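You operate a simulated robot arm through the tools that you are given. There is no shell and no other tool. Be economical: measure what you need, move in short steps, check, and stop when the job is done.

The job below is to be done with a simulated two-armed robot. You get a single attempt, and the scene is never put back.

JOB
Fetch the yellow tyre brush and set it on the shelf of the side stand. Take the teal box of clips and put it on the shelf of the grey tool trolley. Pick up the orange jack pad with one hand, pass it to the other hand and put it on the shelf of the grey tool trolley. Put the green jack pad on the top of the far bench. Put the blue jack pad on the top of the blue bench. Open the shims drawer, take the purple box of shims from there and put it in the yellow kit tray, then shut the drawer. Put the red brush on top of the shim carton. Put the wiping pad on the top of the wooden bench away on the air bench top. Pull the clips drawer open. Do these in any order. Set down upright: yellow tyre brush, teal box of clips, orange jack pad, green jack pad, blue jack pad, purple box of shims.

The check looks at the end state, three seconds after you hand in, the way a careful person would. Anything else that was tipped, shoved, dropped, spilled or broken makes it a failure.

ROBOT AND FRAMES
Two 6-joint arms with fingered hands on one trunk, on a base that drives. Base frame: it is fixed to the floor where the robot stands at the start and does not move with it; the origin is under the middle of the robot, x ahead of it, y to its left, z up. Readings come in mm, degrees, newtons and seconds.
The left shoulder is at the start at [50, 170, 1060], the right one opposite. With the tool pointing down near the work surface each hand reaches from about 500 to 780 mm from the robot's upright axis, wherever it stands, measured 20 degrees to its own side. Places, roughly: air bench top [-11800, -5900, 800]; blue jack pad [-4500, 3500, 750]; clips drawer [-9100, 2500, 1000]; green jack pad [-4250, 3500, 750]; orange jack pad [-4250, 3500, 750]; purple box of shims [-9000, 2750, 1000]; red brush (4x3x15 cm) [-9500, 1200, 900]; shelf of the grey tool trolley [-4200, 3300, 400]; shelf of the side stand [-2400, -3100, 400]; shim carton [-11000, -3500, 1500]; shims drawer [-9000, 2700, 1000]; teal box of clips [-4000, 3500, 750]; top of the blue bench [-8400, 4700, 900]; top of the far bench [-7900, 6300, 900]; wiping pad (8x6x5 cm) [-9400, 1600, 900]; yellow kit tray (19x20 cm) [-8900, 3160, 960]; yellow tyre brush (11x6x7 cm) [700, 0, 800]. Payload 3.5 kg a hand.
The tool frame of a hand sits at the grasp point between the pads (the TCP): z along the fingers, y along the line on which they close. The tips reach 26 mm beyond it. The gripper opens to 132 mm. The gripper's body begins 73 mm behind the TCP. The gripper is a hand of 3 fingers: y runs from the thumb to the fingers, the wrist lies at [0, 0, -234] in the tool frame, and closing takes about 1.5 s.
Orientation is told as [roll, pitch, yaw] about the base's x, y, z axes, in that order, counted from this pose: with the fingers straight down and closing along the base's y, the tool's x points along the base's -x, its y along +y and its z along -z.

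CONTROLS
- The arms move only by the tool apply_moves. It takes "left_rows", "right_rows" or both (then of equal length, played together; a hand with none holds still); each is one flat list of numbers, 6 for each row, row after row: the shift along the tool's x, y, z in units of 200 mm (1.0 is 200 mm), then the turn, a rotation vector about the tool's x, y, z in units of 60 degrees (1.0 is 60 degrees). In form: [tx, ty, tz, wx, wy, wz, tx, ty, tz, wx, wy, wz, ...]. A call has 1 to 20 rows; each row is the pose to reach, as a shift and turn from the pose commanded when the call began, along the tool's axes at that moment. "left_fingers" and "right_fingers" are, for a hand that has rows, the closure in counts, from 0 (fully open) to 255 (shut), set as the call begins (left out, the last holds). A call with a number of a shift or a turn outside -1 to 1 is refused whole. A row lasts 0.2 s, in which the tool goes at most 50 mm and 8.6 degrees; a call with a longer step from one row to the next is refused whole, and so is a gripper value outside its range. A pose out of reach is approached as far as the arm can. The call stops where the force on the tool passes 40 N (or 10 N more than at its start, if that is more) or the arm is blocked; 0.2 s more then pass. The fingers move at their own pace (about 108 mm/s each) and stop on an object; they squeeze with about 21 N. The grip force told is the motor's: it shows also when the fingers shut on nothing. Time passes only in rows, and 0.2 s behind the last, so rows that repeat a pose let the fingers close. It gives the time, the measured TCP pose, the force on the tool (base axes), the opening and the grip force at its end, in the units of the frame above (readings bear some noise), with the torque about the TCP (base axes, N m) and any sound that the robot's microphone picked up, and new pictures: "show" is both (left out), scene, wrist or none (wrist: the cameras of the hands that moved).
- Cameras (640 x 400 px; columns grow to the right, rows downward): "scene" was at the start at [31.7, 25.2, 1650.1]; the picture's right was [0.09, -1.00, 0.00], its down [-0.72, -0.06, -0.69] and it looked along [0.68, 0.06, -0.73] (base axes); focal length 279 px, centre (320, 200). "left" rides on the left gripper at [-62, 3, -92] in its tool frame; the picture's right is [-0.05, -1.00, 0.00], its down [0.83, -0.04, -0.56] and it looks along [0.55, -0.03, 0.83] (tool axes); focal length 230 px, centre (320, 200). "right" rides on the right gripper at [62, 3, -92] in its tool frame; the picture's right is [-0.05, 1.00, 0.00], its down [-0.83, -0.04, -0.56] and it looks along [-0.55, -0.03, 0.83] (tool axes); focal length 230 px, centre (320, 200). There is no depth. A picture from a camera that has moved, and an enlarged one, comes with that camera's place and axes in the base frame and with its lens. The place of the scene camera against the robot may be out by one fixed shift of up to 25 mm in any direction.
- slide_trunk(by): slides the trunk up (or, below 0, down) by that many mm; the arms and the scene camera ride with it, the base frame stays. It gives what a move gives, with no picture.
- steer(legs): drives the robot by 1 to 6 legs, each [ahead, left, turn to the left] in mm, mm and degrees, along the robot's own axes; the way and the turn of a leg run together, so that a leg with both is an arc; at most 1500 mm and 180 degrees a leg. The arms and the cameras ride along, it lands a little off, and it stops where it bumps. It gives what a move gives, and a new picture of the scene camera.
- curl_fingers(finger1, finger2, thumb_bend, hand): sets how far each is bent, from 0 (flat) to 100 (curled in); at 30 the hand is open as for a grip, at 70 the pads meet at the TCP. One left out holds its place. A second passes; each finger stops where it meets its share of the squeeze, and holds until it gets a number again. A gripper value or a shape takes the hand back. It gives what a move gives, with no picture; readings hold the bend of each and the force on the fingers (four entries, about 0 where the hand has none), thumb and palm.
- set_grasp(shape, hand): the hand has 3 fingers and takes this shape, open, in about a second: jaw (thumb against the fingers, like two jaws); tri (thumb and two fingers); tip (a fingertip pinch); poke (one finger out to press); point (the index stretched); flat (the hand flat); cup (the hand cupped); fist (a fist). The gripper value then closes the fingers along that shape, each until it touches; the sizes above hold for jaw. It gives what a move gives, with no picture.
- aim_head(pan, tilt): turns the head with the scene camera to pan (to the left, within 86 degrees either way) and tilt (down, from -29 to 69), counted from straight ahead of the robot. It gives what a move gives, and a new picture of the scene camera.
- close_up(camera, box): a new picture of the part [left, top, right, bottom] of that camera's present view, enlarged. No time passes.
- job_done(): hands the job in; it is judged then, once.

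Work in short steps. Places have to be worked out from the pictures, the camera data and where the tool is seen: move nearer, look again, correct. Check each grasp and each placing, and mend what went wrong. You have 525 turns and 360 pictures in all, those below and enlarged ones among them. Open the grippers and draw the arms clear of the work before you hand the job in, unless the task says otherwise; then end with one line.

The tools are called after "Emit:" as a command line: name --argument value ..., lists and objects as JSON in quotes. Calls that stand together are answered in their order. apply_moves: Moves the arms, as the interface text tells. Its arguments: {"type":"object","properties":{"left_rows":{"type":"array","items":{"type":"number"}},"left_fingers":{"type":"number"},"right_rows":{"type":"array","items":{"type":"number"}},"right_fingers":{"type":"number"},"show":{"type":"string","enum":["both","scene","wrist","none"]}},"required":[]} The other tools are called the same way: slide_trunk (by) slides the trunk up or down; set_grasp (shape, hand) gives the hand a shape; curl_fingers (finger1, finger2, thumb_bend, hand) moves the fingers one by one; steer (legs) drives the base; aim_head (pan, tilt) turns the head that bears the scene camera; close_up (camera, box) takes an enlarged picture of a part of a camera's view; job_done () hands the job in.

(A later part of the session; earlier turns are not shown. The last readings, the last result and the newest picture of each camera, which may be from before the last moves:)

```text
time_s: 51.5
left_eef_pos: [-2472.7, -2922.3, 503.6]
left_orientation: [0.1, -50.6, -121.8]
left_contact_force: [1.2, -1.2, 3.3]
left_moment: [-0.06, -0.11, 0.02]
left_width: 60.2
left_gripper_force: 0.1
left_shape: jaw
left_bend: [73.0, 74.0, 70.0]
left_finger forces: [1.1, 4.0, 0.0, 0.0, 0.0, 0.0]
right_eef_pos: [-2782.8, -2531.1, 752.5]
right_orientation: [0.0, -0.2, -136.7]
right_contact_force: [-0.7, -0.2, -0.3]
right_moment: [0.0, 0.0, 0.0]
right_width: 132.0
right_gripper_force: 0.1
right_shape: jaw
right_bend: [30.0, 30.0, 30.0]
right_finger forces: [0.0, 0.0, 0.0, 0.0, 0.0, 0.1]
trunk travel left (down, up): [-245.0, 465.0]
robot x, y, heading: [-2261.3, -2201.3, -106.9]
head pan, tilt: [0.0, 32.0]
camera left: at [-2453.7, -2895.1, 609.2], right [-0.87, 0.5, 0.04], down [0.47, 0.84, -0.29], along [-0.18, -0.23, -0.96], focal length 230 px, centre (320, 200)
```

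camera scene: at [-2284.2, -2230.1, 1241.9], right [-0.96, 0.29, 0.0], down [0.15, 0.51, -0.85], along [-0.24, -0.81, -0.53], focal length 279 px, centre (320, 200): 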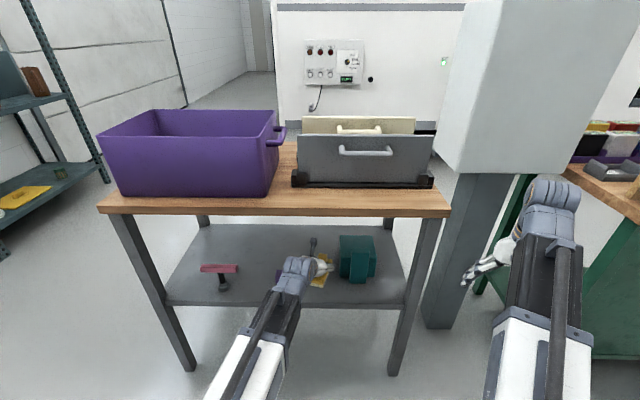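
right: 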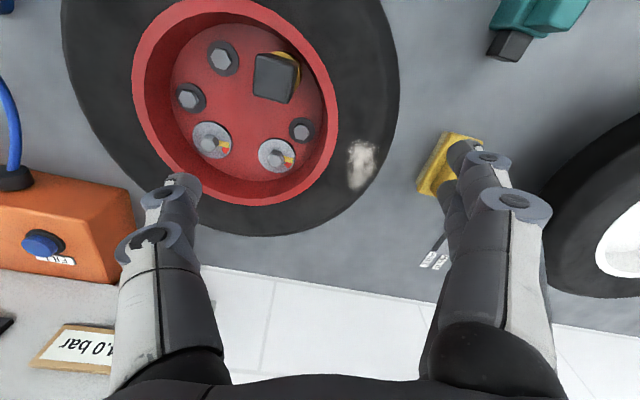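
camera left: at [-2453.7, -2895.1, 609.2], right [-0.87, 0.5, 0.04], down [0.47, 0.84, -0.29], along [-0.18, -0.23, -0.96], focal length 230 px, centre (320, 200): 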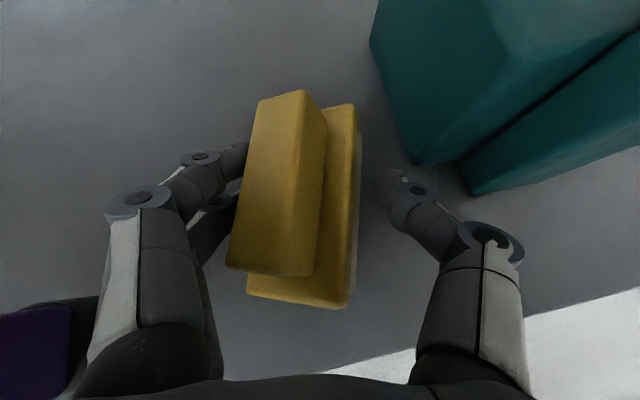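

The brush has rolled left: the left fingertips seem to press on its base ledge (3 N). I raise the hand slightly to free it.

Emit:
apply_moves --left_rows '[-0.0192, 0, -0.016, 0, 0, 0, -0.0383, 0, -0.032, 0, 0, 0, -0.0575, 0, -0.048, 0, 0, 0]' --show "wrist"

```text
time_s: 52.3
left_eef_pos: [-2473.2, -2920.8, 519.3]
left_orientation: [0.2, -50.6, -121.8]
left_contact_force: [0.5, -0.1, 0.3]
left_moment: [-0.01, 0.02, 0.03]
left_width: 59.5
left_gripper_force: 0.1
left_shape: jaw
left_bend: [73.0, 73.0, 70.0]
left_finger forces: [0.1, 0.1, 0.0, 0.0, 0.0, 0.0]
right_eef_pos: [-2782.8, -2529.4, 751.5]
right_orientation: [0.0, -0.2, -136.8]
right_contact_force: [0.8, 0.2, 0.4]
right_moment: [0.0, 0.0, 0.01]
right_width: 131.8
right_gripper_force: 0.0
right_shape: jaw
right_bend: [30.0, 30.0, 30.0]
right_finger forces: [0.1, 0.0, 0.1, 0.0, 0.0, 0.0]
trunk travel left (down, up): [-245.0, 465.0]
robot x, y, heading: [-2263.5, -2201.9, -106.9]
head pan, tilt: [0.0, 32.0]
camera left: at [-2453.6, -2894.2, 624.7], right [-0.87, 0.5, 0.04], down [0.47, 0.84, -0.29], along [-0.18, -0.23, -0.96], focal length 230 px, centre (320, 200)
```

left: 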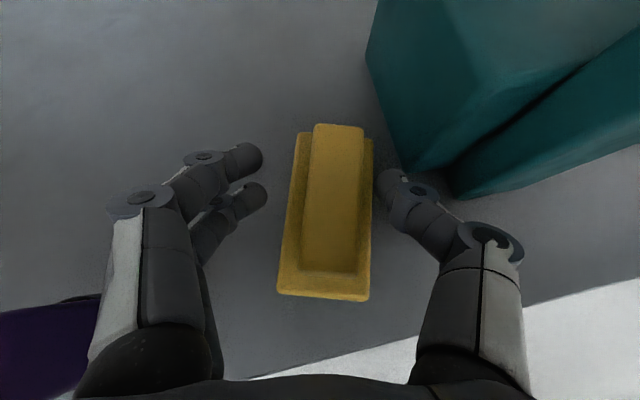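

The brush now stands flat and upright. I lift clear by 60 mm, then back the robot out.

Emit:
apply_moves --left_rows '[-0.08, 0, -0.064, 0, 0, 0, -0.16, 0, -0.13, 0, 0, 0, -0.23, 0, -0.193, 0, 0, 0]' --show "none"

Emit:
steer --legs '[[-330, 0, 0]]'

Emit:
close_up --camera "scene" --box '[160, 140, 440, 320]'

```text
time_s: 53.1
left_eef_pos: [-2472.3, -2921.5, 579.7]
left_orientation: [0.3, -50.5, -121.8]
left_contact_force: [-0.6, 0.4, -0.5]
left_moment: [0.02, 0.02, -0.01]
left_width: 59.4
left_gripper_force: 0.1
left_shape: jaw
left_bend: [73.0, 73.0, 70.0]
left_finger forces: [0.0, 0.0, 0.0, 0.1, 0.0, 0.0]
right_eef_pos: [-2783.2, -2530.3, 753.2]
right_orientation: [0.0, -0.3, -136.7]
right_contact_force: [-0.2, 0.2, -0.2]
right_moment: [-0.02, -0.02, 0.03]
right_width: 131.9
right_gripper_force: 0.1
right_shape: jaw
right_bend: [30.0, 30.0, 30.0]
right_finger forces: [0.0, 0.0, 0.0, 0.0, 0.1, 0.1]
trunk travel left (down, up): [-245.0, 465.0]
robot x, y, heading: [-2260.8, -2198.1, -106.8]
head pan, tilt: [0.0, 32.0]
```

```text
time_s: 55.3
left_eef_pos: [-2379.3, -2600.7, 578.7]
left_orientation: [0.2, -50.7, -122.1]
left_contact_force: [-0.6, 0.0, -0.1]
left_moment: [0.02, -0.01, -0.05]
left_width: 59.3
left_gripper_force: 0.0
left_shape: jaw
left_bend: [73.0, 73.0, 70.0]
left_finger forces: [0.1, 0.1, 0.0, 0.0, 0.0, 0.1]
right_eef_pos: [-2688.6, -2210.9, 752.1]
right_orientation: [0.1, -0.2, -136.9]
right_contact_force: [-0.1, -0.2, 0.5]
right_moment: [0.0, 0.01, -0.04]
right_width: 132.0
right_gripper_force: 0.1
right_shape: jaw
right_bend: [30.0, 30.0, 30.0]
right_finger forces: [0.0, 0.1, 0.0, 0.0, 0.0, 0.0]
trunk travel left (down, up): [-245.0, 465.0]
robot x, y, heading: [-2171.7, -1880.9, -107.0]
head pan, tilt: [0.0, 32.0]
camera scene: at [-2188.3, -1911.2, 1241.9], right [-0.96, 0.29, 0.0], down [0.15, 0.51, -0.85], along [-0.25, -0.81, -0.53], focal length 279 px, centre (320, 200)
```

scene: 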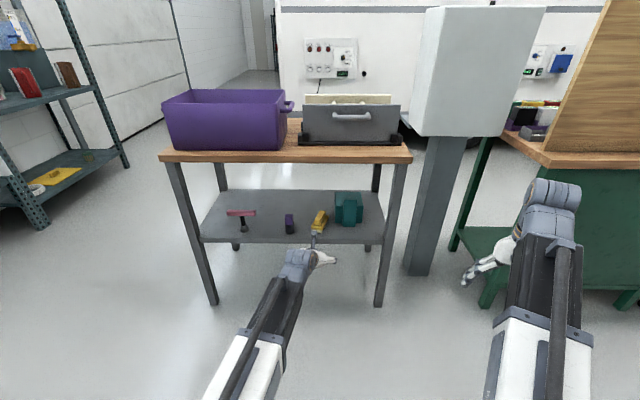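

```text
2.22 times, centred on (300, 230) of scene
camera zoom: at [-2188.3, -1911.2, 1241.9], right [-0.96, 0.29, 0.0], down [0.15, 0.51, -0.85], along [-0.25, -0.81, -0.53], focal length 619 px, centre (364, 133)
```

zoom: 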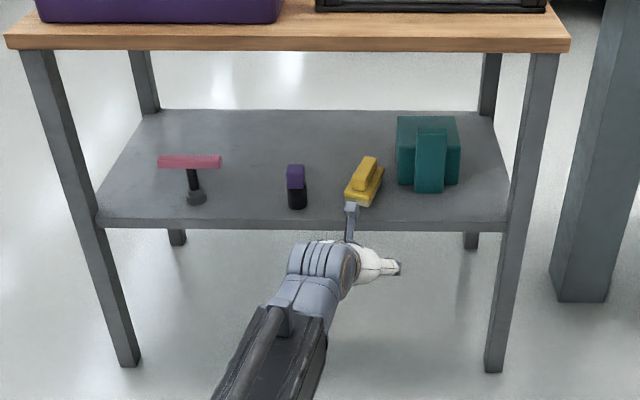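

The brush stands on the shelf with everything else undisturbed. I raise the trunk and look around to both sides for the way to the trolley.

Emit:
slide_trunk --by 400

Emit:
aim_head --pan -86 --tilt 20

Emit:
aim_head --pan 86 --tilt 20

```text
time_s: 59.1
left_eef_pos: [-2378.9, -2601.4, 979.7]
left_orientation: [0.3, -50.6, -122.1]
left_contact_force: [-0.3, -0.4, -0.2]
left_moment: [-0.02, -0.03, -0.01]
left_width: 59.2
left_gripper_force: 0.0
left_shape: jaw
left_bend: [73.0, 73.0, 70.0]
left_finger forces: [0.0, 0.0, 0.1, 0.0, 0.0, 0.0]
right_eef_pos: [-2688.3, -2211.2, 1152.8]
right_orientation: [0.0, -0.2, -137.0]
right_contact_force: [-0.1, -0.1, 0.5]
right_moment: [0.02, 0.02, -0.02]
right_width: 131.7
right_gripper_force: 0.1
right_shape: jaw
right_bend: [30.0, 30.0, 30.0]
right_finger forces: [0.0, 0.0, 0.0, 0.0, 0.0, 0.1]
trunk travel left (down, up): [-645.0, 65.0]
robot x, y, heading: [-2165.5, -1882.9, -106.9]
head pan, tilt: [0.0, 32.0]
```

```text
time_s: 60.8
left_eef_pos: [-2378.7, -2600.3, 979.1]
left_orientation: [0.2, -50.7, -122.1]
left_contact_force: [-1.1, 0.1, 0.0]
left_moment: [-0.01, 0.02, -0.01]
left_width: 59.2
left_gripper_force: 0.0
left_shape: jaw
left_bend: [73.0, 73.0, 70.0]
left_finger forces: [0.0, 0.1, 0.0, 0.0, 0.0, 0.1]
right_eef_pos: [-2688.8, -2210.4, 1152.7]
right_orientation: [0.0, -0.3, -136.8]
right_contact_force: [-0.2, -0.2, -0.6]
right_moment: [-0.02, -0.02, 0.01]
right_width: 131.9
right_gripper_force: 0.0
right_shape: jaw
right_bend: [30.0, 30.0, 30.0]
right_finger forces: [0.1, 0.0, 0.0, 0.0, 0.1, 0.0]
trunk travel left (down, up): [-645.0, 65.0]
robot x, y, heading: [-2166.2, -1878.8, -107.0]
head pan, tilt: [-85.9, 20.0]
camera scene: at [-2253.1, -1804.8, 1661.1], right [0.22, 0.98, 0.0], down [0.33, -0.08, -0.94], along [-0.92, 0.21, -0.34], focal length 279 px, centre (320, 200)
```

scene: 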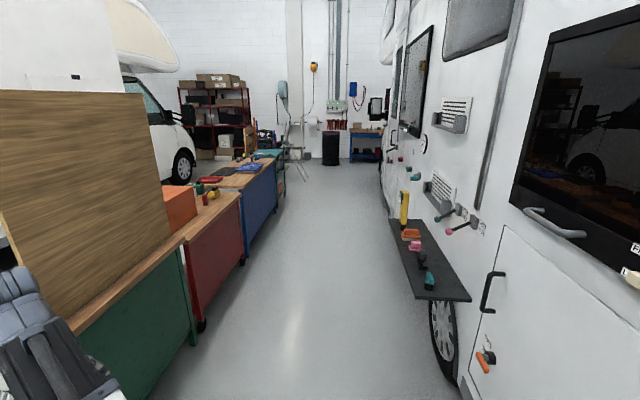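

```text
time_s: 63.4
left_eef_pos: [-2379.5, -2600.4, 980.4]
left_orientation: [0.3, -50.8, -122.1]
left_contact_force: [-0.1, -0.3, -0.2]
left_moment: [0.0, 0.02, -0.01]
left_width: 59.1
left_gripper_force: 0.1
left_shape: jaw
left_bend: [73.0, 73.0, 70.0]
left_finger forces: [0.1, 0.1, 0.1, 0.0, 0.0, 0.1]
right_eef_pos: [-2688.0, -2210.8, 1152.4]
right_orientation: [0.0, -0.3, -136.9]
right_contact_force: [0.8, -0.3, -0.1]
right_moment: [0.0, 0.0, -0.04]
right_width: 131.7
right_gripper_force: 0.1
right_shape: jaw
right_bend: [30.0, 30.0, 30.0]
right_finger forces: [0.1, 0.0, 0.0, 0.1, 0.1, 0.0]
trunk travel left (down, up): [-645.0, 65.0]
robot x, y, heading: [-2165.5, -1885.3, -106.8]
head pan, tilt: [85.9, 20.0]
camera scene: at [-2075.3, -1858.8, 1661.1], right [-0.36, -0.93, 0.0], down [-0.32, 0.12, -0.94], along [0.88, -0.34, -0.34], focal length 279 px, centre (320, 200)
```

scene: 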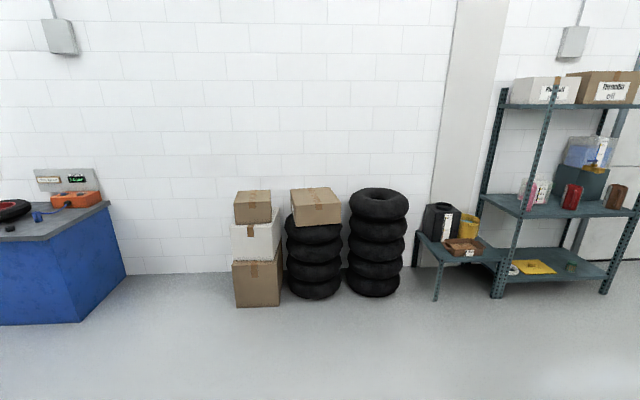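

The aisle west is along the south side of the van; the trolley is north of it. I return to the east corridor and turn north.

Emit:
steer --legs '[[-802, 980, 0], [0, 0, 180]]'

Emit:
aim_head --pan 20 --tilt 18

```text
time_s: 65.7
left_eef_pos: [-2140.4, -2516.9, 979.0]
left_orientation: [0.3, -50.6, -120.9]
left_contact_force: [-0.4, -0.3, 0.4]
left_moment: [0.02, 0.0, 0.06]
left_width: 59.4
left_gripper_force: 0.0
left_shape: jaw
left_bend: [73.0, 73.0, 70.0]
left_finger forces: [0.1, 0.1, 0.0, 0.1, 0.1, 0.0]
right_eef_pos: [-2457.0, -2131.1, 1151.7]
right_orientation: [-0.1, -0.2, -135.7]
right_contact_force: [0.0, 0.5, 0.0]
right_moment: [-0.02, -0.06, -0.01]
right_width: 131.7
right_gripper_force: 0.0
right_shape: jaw
right_bend: [30.0, 30.0, 30.0]
right_finger forces: [0.0, 0.0, 0.0, 0.0, 0.1, 0.0]
trunk travel left (down, up): [-645.0, 65.0]
robot x, y, heading: [-1940.8, -1791.4, -105.6]
head pan, tilt: [85.9, 20.0]
stopped in leg 1: the robot was blocked; the commanded pose is now the measured one
camera scene: at [-1852.5, -1767.1, 1661.2], right [-0.34, -0.94, 0.0], down [-0.32, 0.12, -0.94], along [0.89, -0.32, -0.34], focal length 279 px, centre (320, 200)
```

scene: 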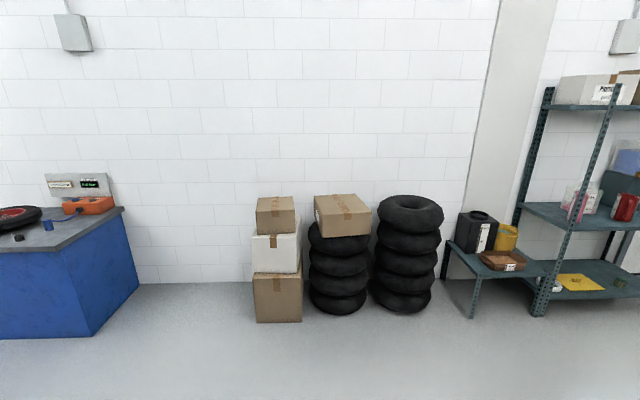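

```text
time_s: 67.1
left_eef_pos: [-2139.3, -2515.6, 980.2]
left_orientation: [0.2, -50.8, -120.8]
left_contact_force: [0.1, 0.6, -0.4]
left_moment: [0.0, -0.03, -0.01]
left_width: 59.4
left_gripper_force: 0.0
left_shape: jaw
left_bend: [73.0, 73.0, 70.0]
left_finger forces: [0.0, 0.0, 0.1, 0.0, 0.1, 0.0]
right_eef_pos: [-2456.1, -2132.9, 1153.5]
right_orientation: [0.0, -0.2, -135.7]
right_contact_force: [-1.4, -0.1, 0.8]
right_moment: [0.03, 0.01, 0.02]
right_width: 132.0
right_gripper_force: 0.0
right_shape: jaw
right_bend: [30.0, 30.0, 30.0]
right_finger forces: [0.0, 0.0, 0.0, 0.0, 0.1, 0.0]
trunk travel left (down, up): [-645.0, 65.0]
robot x, y, heading: [-1937.0, -1789.8, -105.6]
head pan, tilt: [20.0, 18.0]
camera scene: at [-1931.2, -1828.6, 1664.4], right [-1.0, -0.08, 0.0], down [-0.02, 0.31, -0.95], along [0.07, -0.95, -0.31], focal length 279 px, centre (320, 200)
```

scene: 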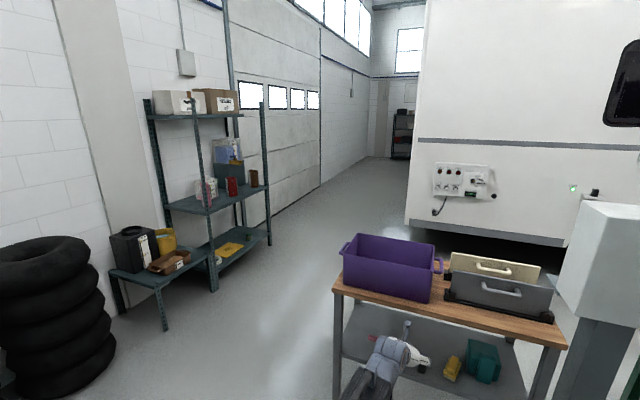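

The rear bumped something (van). I sidestep straight left (east) first, then turn.

Emit:
steer --legs '[[60, 0, 0], [0, 880, 0], [0, 0, 180]]'

Emit:
aim_head --pan 20 --tilt 18

```text
time_s: 79.8
left_eef_pos: [-930.0, -1361.5, 978.2]
left_orientation: [0.3, -50.6, 61.0]
left_contact_force: [0.2, -0.4, -0.9]
left_moment: [0.02, -0.02, 0.02]
left_width: 59.2
left_gripper_force: 0.1
left_shape: jaw
left_bend: [73.0, 73.0, 70.0]
left_finger forces: [0.0, 0.1, 0.1, 0.1, 0.0, 0.1]
right_eef_pos: [-601.1, -1735.2, 1153.3]
right_orientation: [-0.1, -0.2, 46.3]
right_contact_force: [0.0, -0.1, -0.1]
right_moment: [-0.03, 0.01, -0.01]
right_width: 132.0
right_gripper_force: 0.1
right_shape: jaw
right_bend: [30.0, 30.0, 30.0]
right_finger forces: [0.0, 0.0, 0.1, 0.0, 0.0, 0.1]
trunk travel left (down, up): [-645.0, 65.0]
robot x, y, heading: [-1100.9, -2090.2, 76.4]
head pan, tilt: [20.0, 18.0]
camera scene: at [-1131.9, -2019.1, 1664.4], right [0.99, 0.11, 0.0], down [0.03, -0.31, -0.95], along [-0.1, 0.95, -0.31], focal length 279 px, centre (320, 200)
```

scene: 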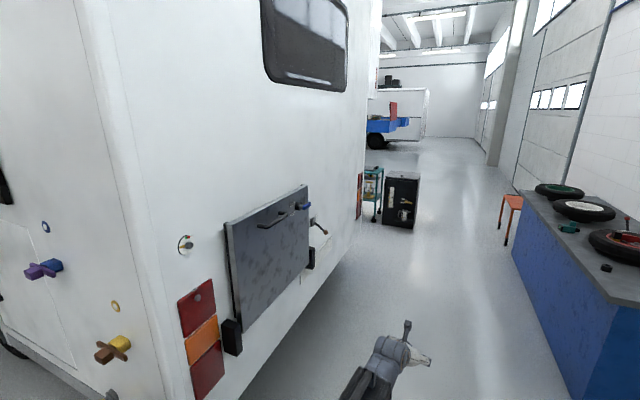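

```text
time_s: 80.4
left_eef_pos: [-930.0, -1362.1, 979.9]
left_orientation: [0.2, -50.6, 61.0]
left_contact_force: [1.0, 0.1, -0.4]
left_moment: [-0.02, 0.01, 0.0]
left_width: 59.2
left_gripper_force: 0.1
left_shape: jaw
left_bend: [73.0, 73.0, 70.0]
left_finger forces: [0.0, 0.1, 0.0, 0.0, 0.0, 0.0]
right_eef_pos: [-600.7, -1736.4, 1151.9]
right_orientation: [0.0, -0.2, 46.2]
right_contact_force: [0.3, 0.5, -0.2]
right_moment: [0.0, 0.0, 0.01]
right_width: 131.7
right_gripper_force: 0.1
right_shape: jaw
right_bend: [30.0, 30.0, 30.0]
right_finger forces: [0.0, 0.0, 0.0, 0.0, 0.1, 0.1]
trunk travel left (down, up): [-645.0, 65.0]
robot x, y, heading: [-1104.5, -2089.9, 76.3]
head pan, tilt: [20.0, 18.0]
camera scene: at [-1131.8, -2019.2, 1664.4], right [0.99, 0.11, 0.0], down [0.03, -0.31, -0.95], along [-0.1, 0.95, -0.31], focal length 279 px, centre (320, 200)
```

scene: 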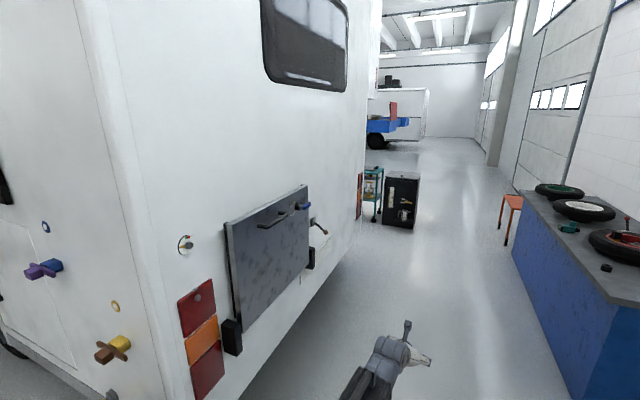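

The corridor between the van and the bench runs at heading about 67°. I align and drive north along its middle.

Emit:
steer --legs '[[0, 0, -9], [1250, 170, 0], [1250, 130, 0]]'

Emit:
aim_head --pan 50 --tilt 18

```text
time_s: 93.5
left_eef_pos: [-89.8, 1057.3, 979.6]
left_orientation: [0.2, -50.8, 50.8]
left_contact_force: [-0.2, -0.1, -0.9]
left_moment: [-0.01, -0.01, 0.03]
left_width: 59.3
left_gripper_force: 0.1
left_shape: jaw
left_bend: [73.0, 73.0, 70.0]
left_finger forces: [0.0, 0.0, 0.1, 0.0, 0.1, 0.0]
right_eef_pos: [169.8, 630.6, 1153.4]
right_orientation: [0.0, -0.2, 36.0]
right_contact_force: [-0.8, -0.1, 0.1]
right_moment: [-0.03, -0.03, 0.0]
right_width: 132.2
right_gripper_force: 0.0
right_shape: jaw
right_bend: [30.0, 30.0, 30.0]
right_finger forces: [0.0, 0.0, 0.1, 0.0, 0.0, 0.0]
trunk travel left (down, up): [-645.0, 65.0]
robot x, y, heading: [-387.3, 372.4, 65.8]
head pan, tilt: [20.0, 18.0]
camera scene: at [-408.8, 445.0, 1664.4], right [1.0, -0.07, 0.0], down [-0.02, -0.31, -0.95], along [0.07, 0.95, -0.31], focal length 279 px, centre (320, 200)
```

scene: 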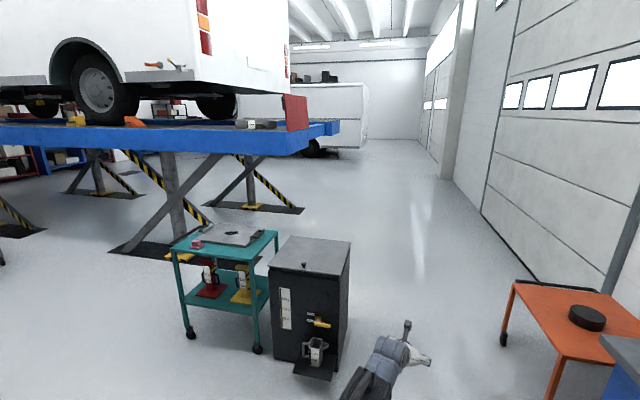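

```text
time_s: 94.5
left_eef_pos: [-89.7, 1056.8, 979.7]
left_orientation: [0.2, -50.8, 50.7]
left_contact_force: [0.2, -0.1, -0.1]
left_moment: [-0.01, 0.01, 0.0]
left_width: 59.3
left_gripper_force: 0.0
left_shape: jaw
left_bend: [73.0, 73.0, 70.0]
left_finger forces: [0.1, 0.0, 0.0, 0.1, 0.1, 0.0]
right_eef_pos: [168.4, 630.8, 1152.3]
right_orientation: [0.0, -0.2, 35.9]
right_contact_force: [-0.3, 0.2, 0.1]
right_moment: [-0.02, 0.02, -0.01]
right_width: 132.0
right_gripper_force: 0.2
right_shape: jaw
right_bend: [30.0, 30.0, 30.0]
right_finger forces: [0.0, 0.0, 0.0, 0.0, 0.0, 0.0]
trunk travel left (down, up): [-645.0, 65.0]
robot x, y, heading: [-393.4, 374.0, 66.0]
head pan, tilt: [50.0, 18.0]
camera scene: at [-456.3, 435.7, 1664.4], right [0.9, 0.44, 0.0], down [0.13, -0.28, -0.95], along [-0.42, 0.86, -0.31], focal length 279 px, centre (320, 200)
```

scene: 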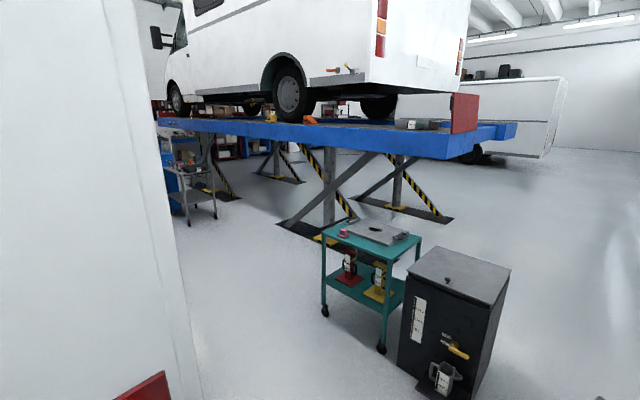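

I see the grey trolley ahead-left beyond the van corner. I tuck the left hand in (fingers down, nearer) before rounding the corner.

Emit:
apply_moves --left_rows '[0, 0, -0.14, 0, 0.12, 0, 0, 0, -0.28, 0, 0.24, 0, 0, 0, -0.42, 0, 0.36, 0, 0, 0, -0.56, 0, 0.48, 0, 0, 0, -0.7, 0, 0.6, 0, 0, 0, -0.84, 0, 0.72, 0, 0, 0, -0.96, 0, 0.845, 0]' --left_fingers 0 --show "none"

Emit:
steer --legs '[[620, 0, 0], [0, 0, 91]]'

Emit:
aim_head --pan 0 --tilt 20

```text
time_s: 96.0
left_eef_pos: [-184.3, 942.2, 1101.6]
left_orientation: [0.1, 0.1, 50.9]
left_contact_force: [0.1, -0.1, -0.3]
left_moment: [0.0, 0.03, -0.02]
left_width: 131.9
left_gripper_force: 0.0
left_shape: jaw
left_bend: [30.0, 30.0, 30.0]
left_finger forces: [0.0, 0.0, 0.0, 0.1, 0.0, 0.0]
right_eef_pos: [168.2, 630.5, 1153.0]
right_orientation: [0.0, -0.3, 35.8]
right_contact_force: [0.2, -0.5, -0.8]
right_moment: [-0.01, 0.01, 0.01]
right_width: 131.9
right_gripper_force: 0.0
right_shape: jaw
right_bend: [30.0, 30.0, 30.0]
right_finger forces: [0.0, 0.0, 0.1, 0.1, 0.1, 0.1]
trunk travel left (down, up): [-645.0, 65.0]
robot x, y, heading: [-392.5, 371.3, 66.0]
head pan, tilt: [50.0, 18.0]
```

```text
time_s: 103.3
left_eef_pos: [-711.2, 1143.3, 1101.4]
left_orientation: [0.0, 0.1, 140.6]
left_contact_force: [-0.3, 0.4, 0.6]
left_moment: [0.0, 0.03, -0.04]
left_width: 131.8
left_gripper_force: 0.1
left_shape: jaw
left_bend: [30.0, 30.0, 30.0]
left_finger forces: [0.0, 0.1, 0.0, 0.0, 0.1, 0.0]
right_eef_pos: [-396.4, 1493.1, 1152.6]
right_orientation: [0.1, -0.3, 125.7]
right_contact_force: [0.0, 0.2, 0.1]
right_moment: [0.0, 0.02, -0.01]
right_width: 132.0
right_gripper_force: 0.1
right_shape: jaw
right_bend: [30.0, 30.0, 30.0]
right_finger forces: [0.2, 0.0, 0.1, 0.1, 0.0, 0.1]
trunk travel left (down, up): [-645.0, 65.0]
robot x, y, heading: [-136.8, 933.1, 155.6]
head pan, tilt: [50.0, 18.0]
camera scene: at [-195.7, 894.7, 1664.4], right [-0.43, 0.9, 0.0], down [0.28, 0.13, -0.95], along [-0.86, -0.41, -0.31], focal length 279 px, centre (320, 200)
```

scene: 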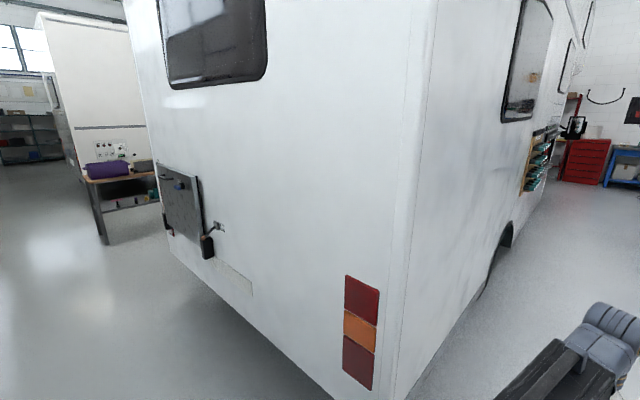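

```text
time_s: 104.5
left_eef_pos: [-711.0, 1143.3, 1100.3]
left_orientation: [0.1, -0.1, 140.7]
left_contact_force: [-0.4, 0.2, 0.0]
left_moment: [-0.02, 0.0, 0.01]
left_width: 132.0
left_gripper_force: 0.1
left_shape: jaw
left_bend: [30.0, 30.0, 30.0]
left_finger forces: [0.1, 0.0, 0.0, 0.0, 0.0, 0.0]
right_eef_pos: [-397.1, 1494.4, 1153.1]
right_orientation: [0.0, -0.2, 125.6]
right_contact_force: [0.5, 0.4, 0.0]
right_moment: [-0.03, 0.01, -0.01]
right_width: 131.7
right_gripper_force: 0.0
right_shape: jaw
right_bend: [30.0, 30.0, 30.0]
right_finger forces: [0.0, 0.1, 0.0, 0.0, 0.1, 0.1]
trunk travel left (down, up): [-645.0, 65.0]
robot x, y, heading: [-139.6, 932.7, 155.8]
head pan, tilt: [0.0, 20.0]
camera scene: at [-196.5, 973.5, 1661.1], right [0.41, 0.91, 0.0], down [0.31, -0.14, -0.94], along [-0.86, 0.39, -0.34], focal length 279 px, centre (320, 200)
```

scene: 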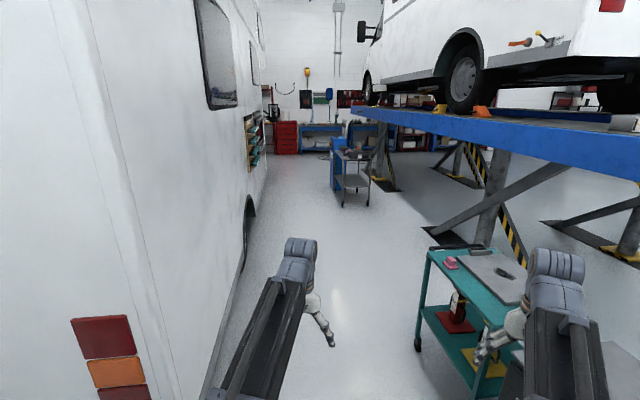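

The trolley stands in the aisle, east end near (-3920, 3330). I drive up the aisle between the van and teal cart.

Emit:
steer --legs '[[1400, -130, 0], [1000, 0, 0]]'

```text
time_s: 116.5
left_eef_pos: [-2856.3, 2320.8, 1101.5]
left_orientation: [0.0, 0.0, 139.1]
left_contact_force: [0.6, 0.0, 0.0]
left_moment: [-0.02, 0.03, 0.02]
left_width: 132.0
left_gripper_force: 0.0
left_shape: jaw
left_bend: [30.0, 30.0, 30.0]
left_finger forces: [0.0, 0.0, 0.0, 0.0, 0.1, 0.0]
right_eef_pos: [-2534.7, 2662.9, 1152.6]
right_orientation: [0.0, -0.2, 124.2]
right_contact_force: [-1.0, 0.1, -0.3]
right_moment: [-0.02, -0.02, 0.01]
right_width: 131.6
right_gripper_force: 0.1
right_shape: jaw
right_bend: [30.0, 30.0, 30.0]
right_finger forces: [0.0, 0.0, 0.0, 0.0, 0.0, 0.0]
trunk travel left (down, up): [-645.0, 65.0]
robot x, y, heading: [-2288.9, 2098.4, 154.2]
head pan, tilt: [0.0, 20.0]
camera scene: at [-2347.4, 2138.0, 1661.1], right [0.43, 0.9, 0.0], down [0.31, -0.15, -0.94], along [-0.85, 0.41, -0.34], focal length 279 px, centre (320, 200)
```

scene: 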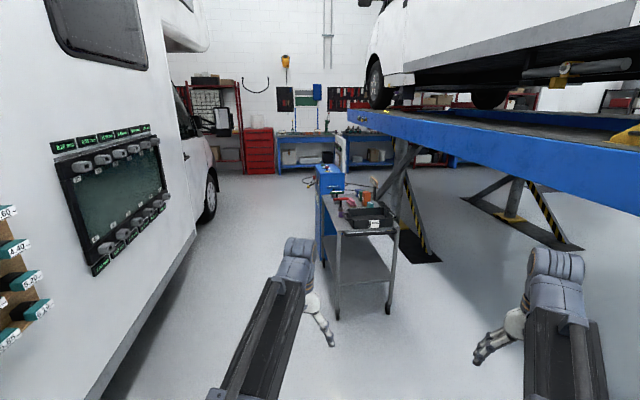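

I zoom in on the trolley.

Emit:
close_up --camera "scene" --box '[290, 150, 430, 330]'

```text
2.22 times, centred on (360, 240) of scene
camera zoom: at [-2347.4, 2138.0, 1661.1], right [0.43, 0.9, 0.0], down [0.31, -0.15, -0.94], along [-0.85, 0.41, -0.34], focal length 619 px, centre (231, 111)
```

zoom: 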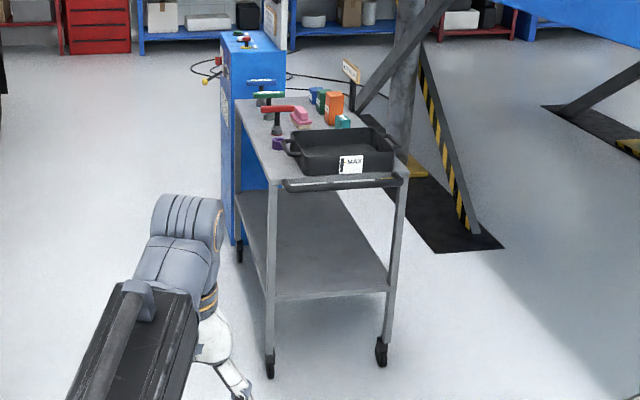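

I turn to face the trolley's long side (heading ~66°) and strafe west along the aisle, keeping about 450 mm from the van.

Emit:
steer --legs '[[0, 0, -88], [-120, 1250, 0]]'

Emit:
aim_head --pan 45 --tilt 35

```text
time_s: 126.4
left_eef_pos: [-3287.6, 3028.1, 1101.8]
left_orientation: [0.1, 0.0, 52.3]
left_contact_force: [-0.3, 0.8, -0.2]
left_moment: [0.03, 0.0, 0.01]
left_width: 132.0
left_gripper_force: 0.0
left_shape: jaw
left_bend: [30.0, 30.0, 30.0]
left_finger forces: [0.1, 0.0, 0.1, 0.1, 0.0, 0.0]
right_eef_pos: [-2927.4, 2725.6, 1153.5]
right_orientation: [0.0, -0.2, 37.3]
right_contact_force: [-1.1, -0.6, 0.0]
right_moment: [-0.01, -0.03, 0.03]
right_width: 132.0
right_gripper_force: 0.0
right_shape: jaw
right_bend: [30.0, 30.0, 30.0]
right_finger forces: [0.0, 0.1, 0.0, 0.0, 0.0, 0.0]
trunk travel left (down, up): [-645.0, 65.0]
robot x, y, heading: [-3479.8, 2449.0, 67.2]
head pan, tilt: [0.0, 20.0]
camera scene: at [-3467.7, 2518.1, 1661.1], right [0.92, -0.38, 0.0], down [-0.13, -0.32, -0.94], along [0.36, 0.87, -0.34], focal length 279 px, centre (320, 200)
```

scene: 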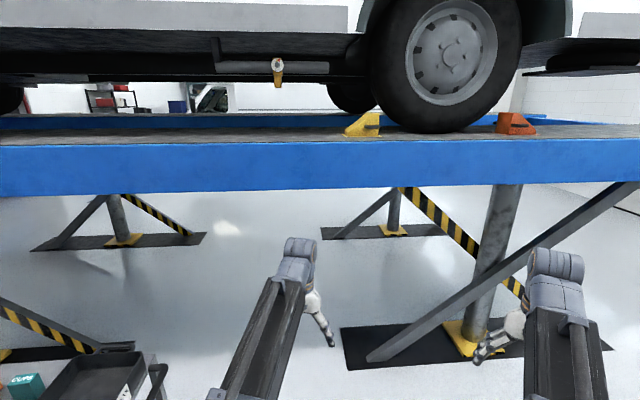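

```text
time_s: 127.5
left_eef_pos: [-3287.5, 3028.0, 1102.0]
left_orientation: [0.0, -0.1, 52.3]
left_contact_force: [-0.3, 1.1, 0.5]
left_moment: [-0.01, 0.0, 0.01]
left_width: 131.7
left_gripper_force: 0.0
left_shape: jaw
left_bend: [30.0, 30.0, 30.0]
left_finger forces: [0.1, 0.1, 0.0, 0.1, 0.0, 0.0]
right_eef_pos: [-2927.4, 2725.8, 1153.1]
right_orientation: [0.0, -0.2, 37.4]
right_contact_force: [-0.5, 0.6, 0.9]
right_moment: [-0.03, 0.0, 0.01]
right_width: 131.9
right_gripper_force: 0.0
right_shape: jaw
right_bend: [30.0, 30.0, 30.0]
right_finger forces: [0.0, 0.1, 0.1, 0.0, 0.0, 0.1]
trunk travel left (down, up): [-645.0, 65.0]
robot x, y, heading: [-3482.4, 2451.3, 67.4]
head pan, tilt: [45.0, 35.0]
camera scene: at [-3536.8, 2513.5, 1637.3], right [0.92, 0.38, 0.0], down [0.22, -0.53, -0.82], along [-0.31, 0.76, -0.57], focal length 279 px, centre (320, 200)
```

scene: 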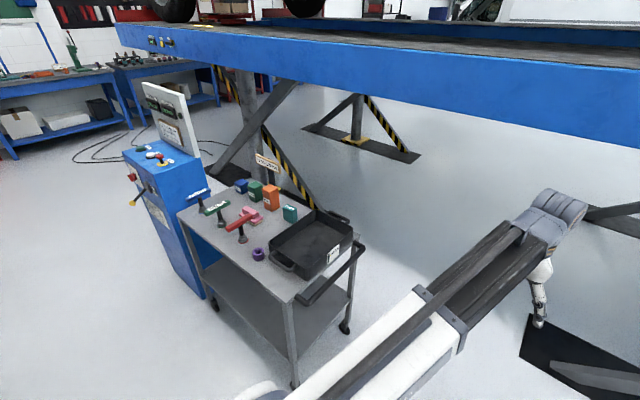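

I strafe west so that the pads are in front, and look down at them.

Emit:
steer --legs '[[0, 780, 3]]'

Emit:
aim_head --pan 0 --tilt 45

```text
time_s: 131.7
left_eef_pos: [-4032.6, 3317.5, 1100.3]
left_orientation: [0.1, 0.0, 54.9]
left_contact_force: [0.3, 0.6, -0.7]
left_moment: [0.0, 0.0, 0.01]
left_width: 131.8
left_gripper_force: 0.1
left_shape: jaw
left_bend: [30.0, 30.0, 30.0]
left_finger forces: [0.0, 0.0, 0.0, 0.0, 0.1, 0.1]
right_eef_pos: [-3658.0, 3030.5, 1153.2]
right_orientation: [0.0, -0.2, 39.9]
right_contact_force: [0.3, 1.0, -0.3]
right_moment: [0.03, -0.04, 0.01]
right_width: 132.0
right_gripper_force: 0.1
right_shape: jaw
right_bend: [30.0, 30.0, 30.0]
right_finger forces: [0.0, 0.1, 0.1, 0.0, 0.1, 0.0]
trunk travel left (down, up): [-645.0, 65.0]
robot x, y, heading: [-4196.9, 2729.4, 70.0]
head pan, tilt: [45.0, 35.0]
camera scene: at [-4258.3, 2792.1, 1637.2], right [0.91, 0.42, 0.0], down [0.24, -0.52, -0.82], along [-0.35, 0.74, -0.57], focal length 279 px, centre (320, 200)
```

scene: 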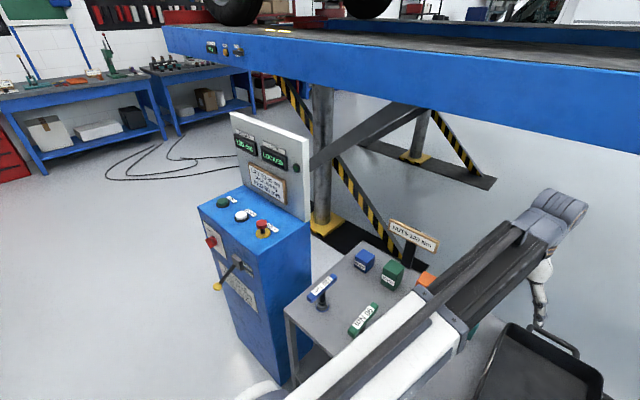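

```text
time_s: 132.8
left_eef_pos: [-4033.3, 3316.6, 1101.6]
left_orientation: [0.2, 0.1, 54.9]
left_contact_force: [-1.0, -0.2, -0.1]
left_moment: [0.0, 0.02, 0.05]
left_width: 132.1
left_gripper_force: 0.1
left_shape: jaw
left_bend: [30.0, 30.0, 30.0]
left_finger forces: [0.0, 0.0, 0.0, 0.0, 0.0, 0.0]
right_eef_pos: [-3659.7, 3029.8, 1152.9]
right_orientation: [0.0, -0.2, 39.9]
right_contact_force: [0.0, 0.0, -0.2]
right_moment: [0.02, 0.01, 0.0]
right_width: 132.1
right_gripper_force: 0.1
right_shape: jaw
right_bend: [30.0, 30.0, 30.0]
right_finger forces: [0.0, 0.0, 0.0, 0.1, 0.0, 0.1]
trunk travel left (down, up): [-645.0, 65.0]
robot x, y, heading: [-4196.0, 2728.5, 69.9]
head pan, tilt: [0.0, 45.0]
camera scene: at [-4193.0, 2788.5, 1622.5], right [0.94, -0.34, 0.0], down [-0.24, -0.66, -0.71], along [0.24, 0.66, -0.71], focal length 279 px, centre (320, 200)
```

scene: 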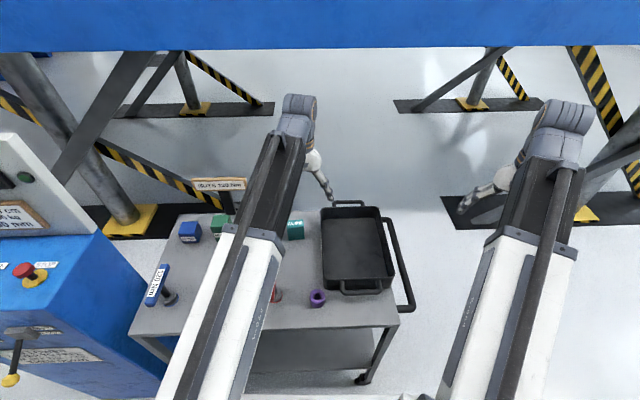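

I zoom in on the pads to judge their size and placement.

Emit:
close_up --camera "scene" --box '[130, 170, 350, 350]'

Emit:
close_up --camera "left" --box '[0, 0, 640, 400]'

```text
2.22 times, centred on (240, 260) of scene
camera zoom: at [-4193.0, 2788.5, 1622.5], right [0.94, -0.34, 0.0], down [-0.24, -0.66, -0.71], along [0.24, 0.66, -0.71], focal length 619 px, centre (498, 67)
```

zoom: 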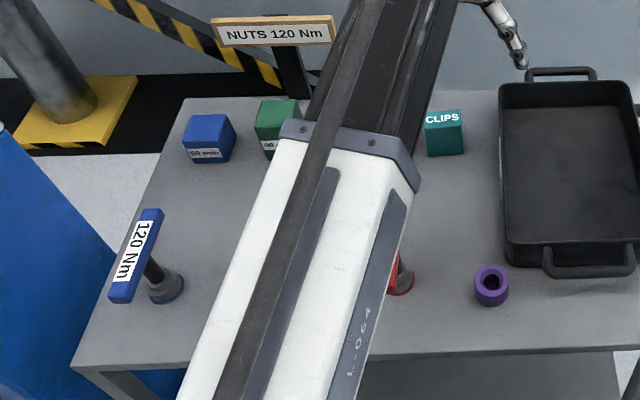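

```text
1.00 times, centred on (320, 200) of left
camera zoom: at [-3999.9, 3370.3, 1193.2], right [0.85, -0.53, 0.0], down [-0.44, -0.7, 0.56], along [-0.3, -0.47, -0.83], focal length 230 px, centre (320, 200)
```

zoom: 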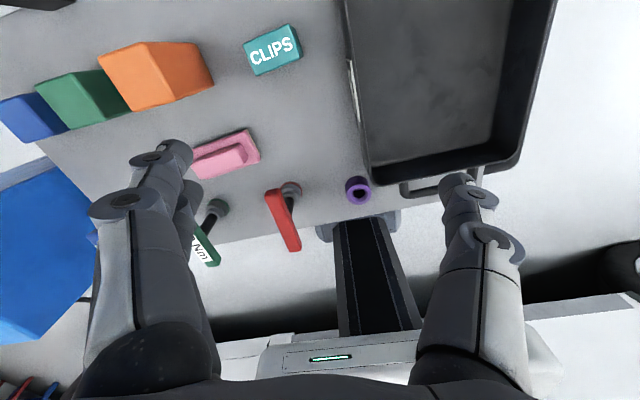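

I strafe left so orange sits ahead of the left arm and the clips box ahead of the right, and bring the right hand inward.

Emit:
steer --legs '[[0, 190, 0]]'

Emit:
apply_moves --right_rows '[0.066, 0.19, 0.05, 0, 0, -0.1, 0.132, 0.38, 0.1, 0, 0, -0.2, 0.2, 0.57, 0.15, 0, 0, -0.3, 0.266, 0.76, 0.2, 0, 0, -0.4, 0.33, 0.94, 0.25, 0, 0, -0.5]'

```text
time_s: 134.4
left_eef_pos: [-4211.3, 3382.5, 1100.3]
left_orientation: [0.2, 0.1, 54.7]
left_contact_force: [-0.6, -1.1, -0.7]
left_moment: [-0.03, 0.0, 0.01]
left_width: 131.9
left_gripper_force: 0.0
left_shape: jaw
left_bend: [30.0, 30.0, 30.0]
left_finger forces: [0.0, 0.0, 0.0, 0.0, 0.0, 0.0]
right_eef_pos: [-3837.8, 3094.7, 1152.8]
right_orientation: [0.1, -0.3, 39.8]
right_contact_force: [0.0, 0.0, 0.1]
right_moment: [-0.04, -0.03, 0.01]
right_width: 131.9
right_gripper_force: 0.0
right_shape: jaw
right_bend: [30.0, 30.0, 30.0]
right_finger forces: [0.0, 0.0, 0.1, 0.1, 0.1, 0.0]
trunk travel left (down, up): [-645.0, 65.0]
robot x, y, heading: [-4379.5, 2799.1, 70.0]
head pan, tilt: [0.0, 45.0]
camera scene: at [-4373.1, 2854.6, 1622.4], right [0.94, -0.35, 0.0], down [-0.24, -0.66, -0.71], along [0.24, 0.66, -0.71], focal length 279 px, centre (320, 200)
```

scene: 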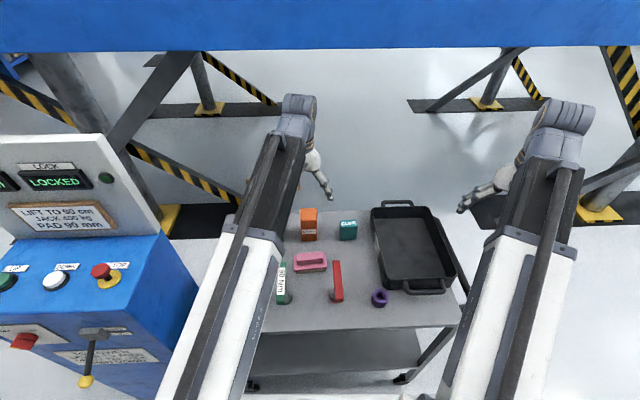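

```text
time_s: 135.6
left_eef_pos: [-4210.2, 3382.2, 1101.6]
left_orientation: [0.1, 0.1, 54.7]
left_contact_force: [-0.5, 0.5, 0.5]
left_moment: [-0.01, -0.01, -0.01]
left_width: 131.9
left_gripper_force: 0.1
left_shape: jaw
left_bend: [30.0, 30.0, 30.0]
left_finger forces: [0.0, 0.1, 0.0, 0.1, 0.0, 0.0]
right_eef_pos: [-4011.1, 3197.6, 1104.5]
right_orientation: [-0.2, -0.2, 69.8]
right_contact_force: [-0.8, -0.1, -0.6]
right_moment: [-0.01, -0.02, 0.03]
right_width: 132.1
right_gripper_force: 0.1
right_shape: jaw
right_bend: [30.0, 30.0, 30.0]
right_finger forces: [0.1, 0.0, 0.0, 0.0, 0.0, 0.1]
trunk travel left (down, up): [-645.0, 65.0]
robot x, y, heading: [-4374.3, 2797.4, 69.7]
head pan, tilt: [0.0, 45.0]
camera scene: at [-4372.2, 2854.3, 1622.5], right [0.94, -0.35, 0.0], down [-0.24, -0.66, -0.71], along [0.24, 0.66, -0.71], focal length 279 px, centre (320, 200)
camera right: at [-4035.3, 3138.7, 1196.0], right [-0.92, 0.39, 0.0], down [0.33, 0.76, 0.56], along [0.22, 0.51, -0.83], focal length 230 px, centre (320, 200)
```

scene: 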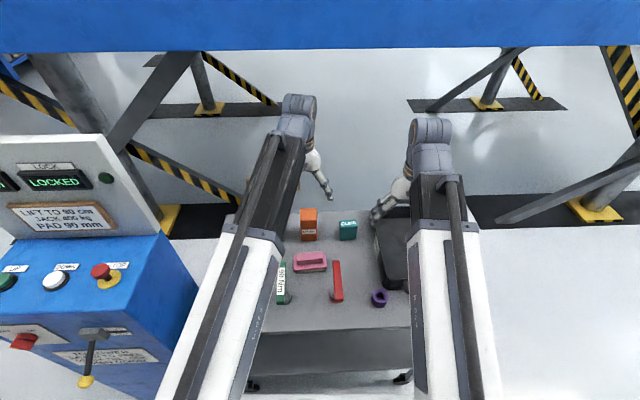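
right: 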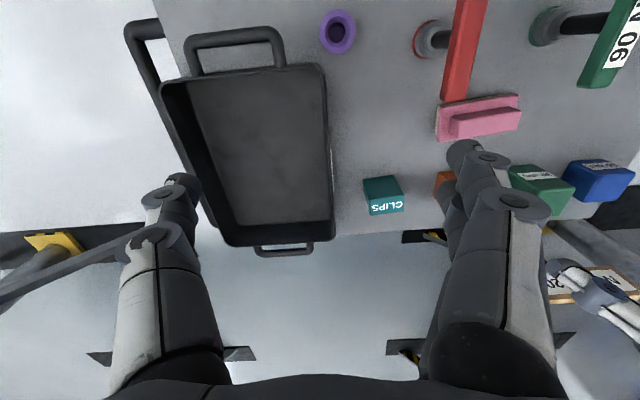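

I zoom on the orange and teal objects for sizes.

Emit:
close_up --camera "scene" --box '[270, 190, 380, 260]'

Emit:
close_up --camera "left" --box '[0, 0, 640, 400]'

```text
5.71 times, centred on (325, 225) of scene
camera zoom: at [-4372.2, 2854.3, 1622.5], right [0.94, -0.35, 0.0], down [-0.24, -0.66, -0.71], along [0.24, 0.66, -0.71], focal length 1592 px, centre (291, 57)
```

zoom: 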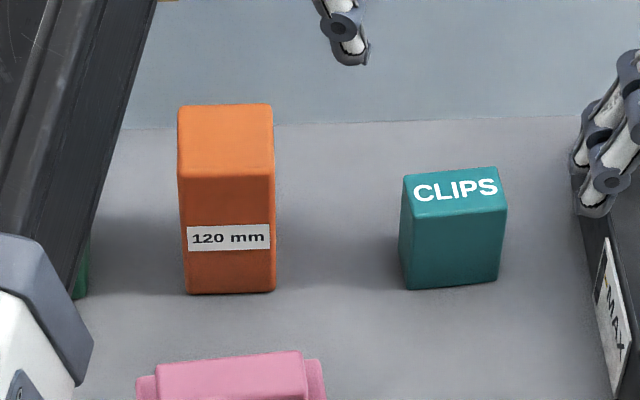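

```text
1.00 times, centred on (320, 200) of left
camera zoom: at [-4177.3, 3435.6, 1193.2], right [0.85, -0.53, 0.0], down [-0.44, -0.7, 0.56], along [-0.3, -0.47, -0.83], focal length 230 px, centre (320, 200)
```

zoom: 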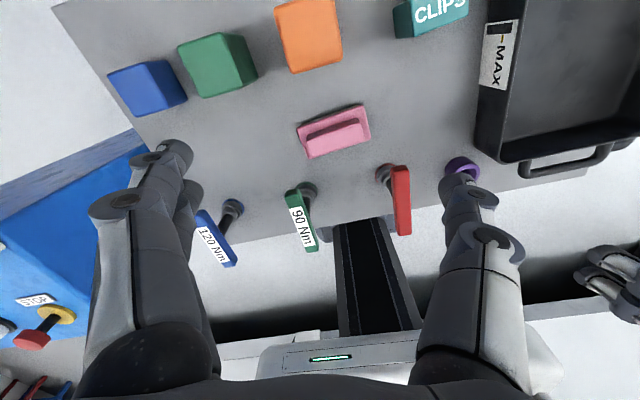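

Orange is 120 mm tall, green 90, blue 60; teal about 65 wide and 60 tall. I shift right so the left arm can take the teal box, first yawing the left hand square to it.

Emit:
steer --legs '[[0, -150, 0]]'

Emit:
apply_moves --left_rows '[0, 0, 0.15, 0, 0, -0.1, 0, 0, 0.3, 0, 0, -0.2, 0, 0, 0.4, 0, 0, -0.283]' --show "wrist"

```text
time_s: 136.9
left_eef_pos: [-4067.0, 3328.9, 1102.2]
left_orientation: [0.1, -0.1, 54.5]
left_contact_force: [-0.3, 0.1, 0.4]
left_moment: [0.03, 0.08, -0.02]
left_width: 131.9
left_gripper_force: 0.0
left_shape: jaw
left_bend: [30.0, 30.0, 30.0]
left_finger forces: [0.0, 0.0, 0.0, 0.0, 0.0, 0.0]
right_eef_pos: [-3869.3, 3143.2, 1104.7]
right_orientation: [-0.1, -0.2, 69.5]
right_contact_force: [-0.3, -0.6, 0.6]
right_moment: [0.04, 0.0, 0.01]
right_width: 131.8
right_gripper_force: 0.1
right_shape: jaw
right_bend: [30.0, 30.0, 30.0]
right_finger forces: [0.1, 0.0, 0.0, 0.0, 0.1, 0.0]
trunk travel left (down, up): [-645.0, 65.0]
robot x, y, heading: [-4240.3, 2747.0, 69.6]
head pan, tilt: [0.0, 45.0]
camera scene: at [-4231.6, 2802.3, 1622.4], right [0.94, -0.35, 0.0], down [-0.25, -0.66, -0.71], along [0.25, 0.66, -0.71], focal length 279 px, centre (320, 200)
```

scene: 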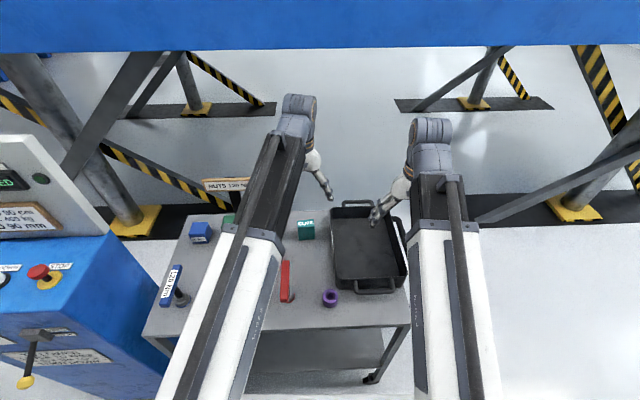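

```text
time_s: 137.7
left_eef_pos: [-4068.7, 3330.6, 1021.2]
left_orientation: [0.1, 0.0, 71.6]
left_contact_force: [0.4, 0.2, 0.3]
left_moment: [-0.03, -0.01, 0.04]
left_width: 131.8
left_gripper_force: 0.1
left_shape: jaw
left_bend: [30.0, 30.0, 30.0]
left_finger forces: [0.0, 0.1, 0.1, 0.1, 0.0, 0.0]
right_eef_pos: [-3870.1, 3143.0, 1104.4]
right_orientation: [-0.1, -0.3, 69.5]
right_contact_force: [-0.8, 0.2, 0.2]
right_moment: [0.03, 0.0, 0.0]
right_width: 132.0
right_gripper_force: 0.0
right_shape: jaw
right_bend: [30.0, 30.0, 30.0]
right_finger forces: [0.0, 0.0, 0.1, 0.0, 0.0, 0.0]
trunk travel left (down, up): [-645.0, 65.0]
robot x, y, heading: [-4239.0, 2742.2, 69.6]
head pan, tilt: [0.0, 45.0]
camera left: at [-4053.2, 3391.1, 1113.7], right [0.96, -0.27, 0.0], down [-0.22, -0.8, 0.55], along [-0.15, -0.53, -0.83], focal length 230 px, centre (320, 200)
```

left: 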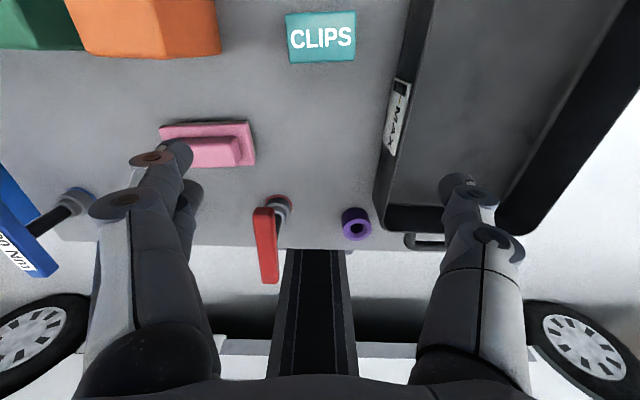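

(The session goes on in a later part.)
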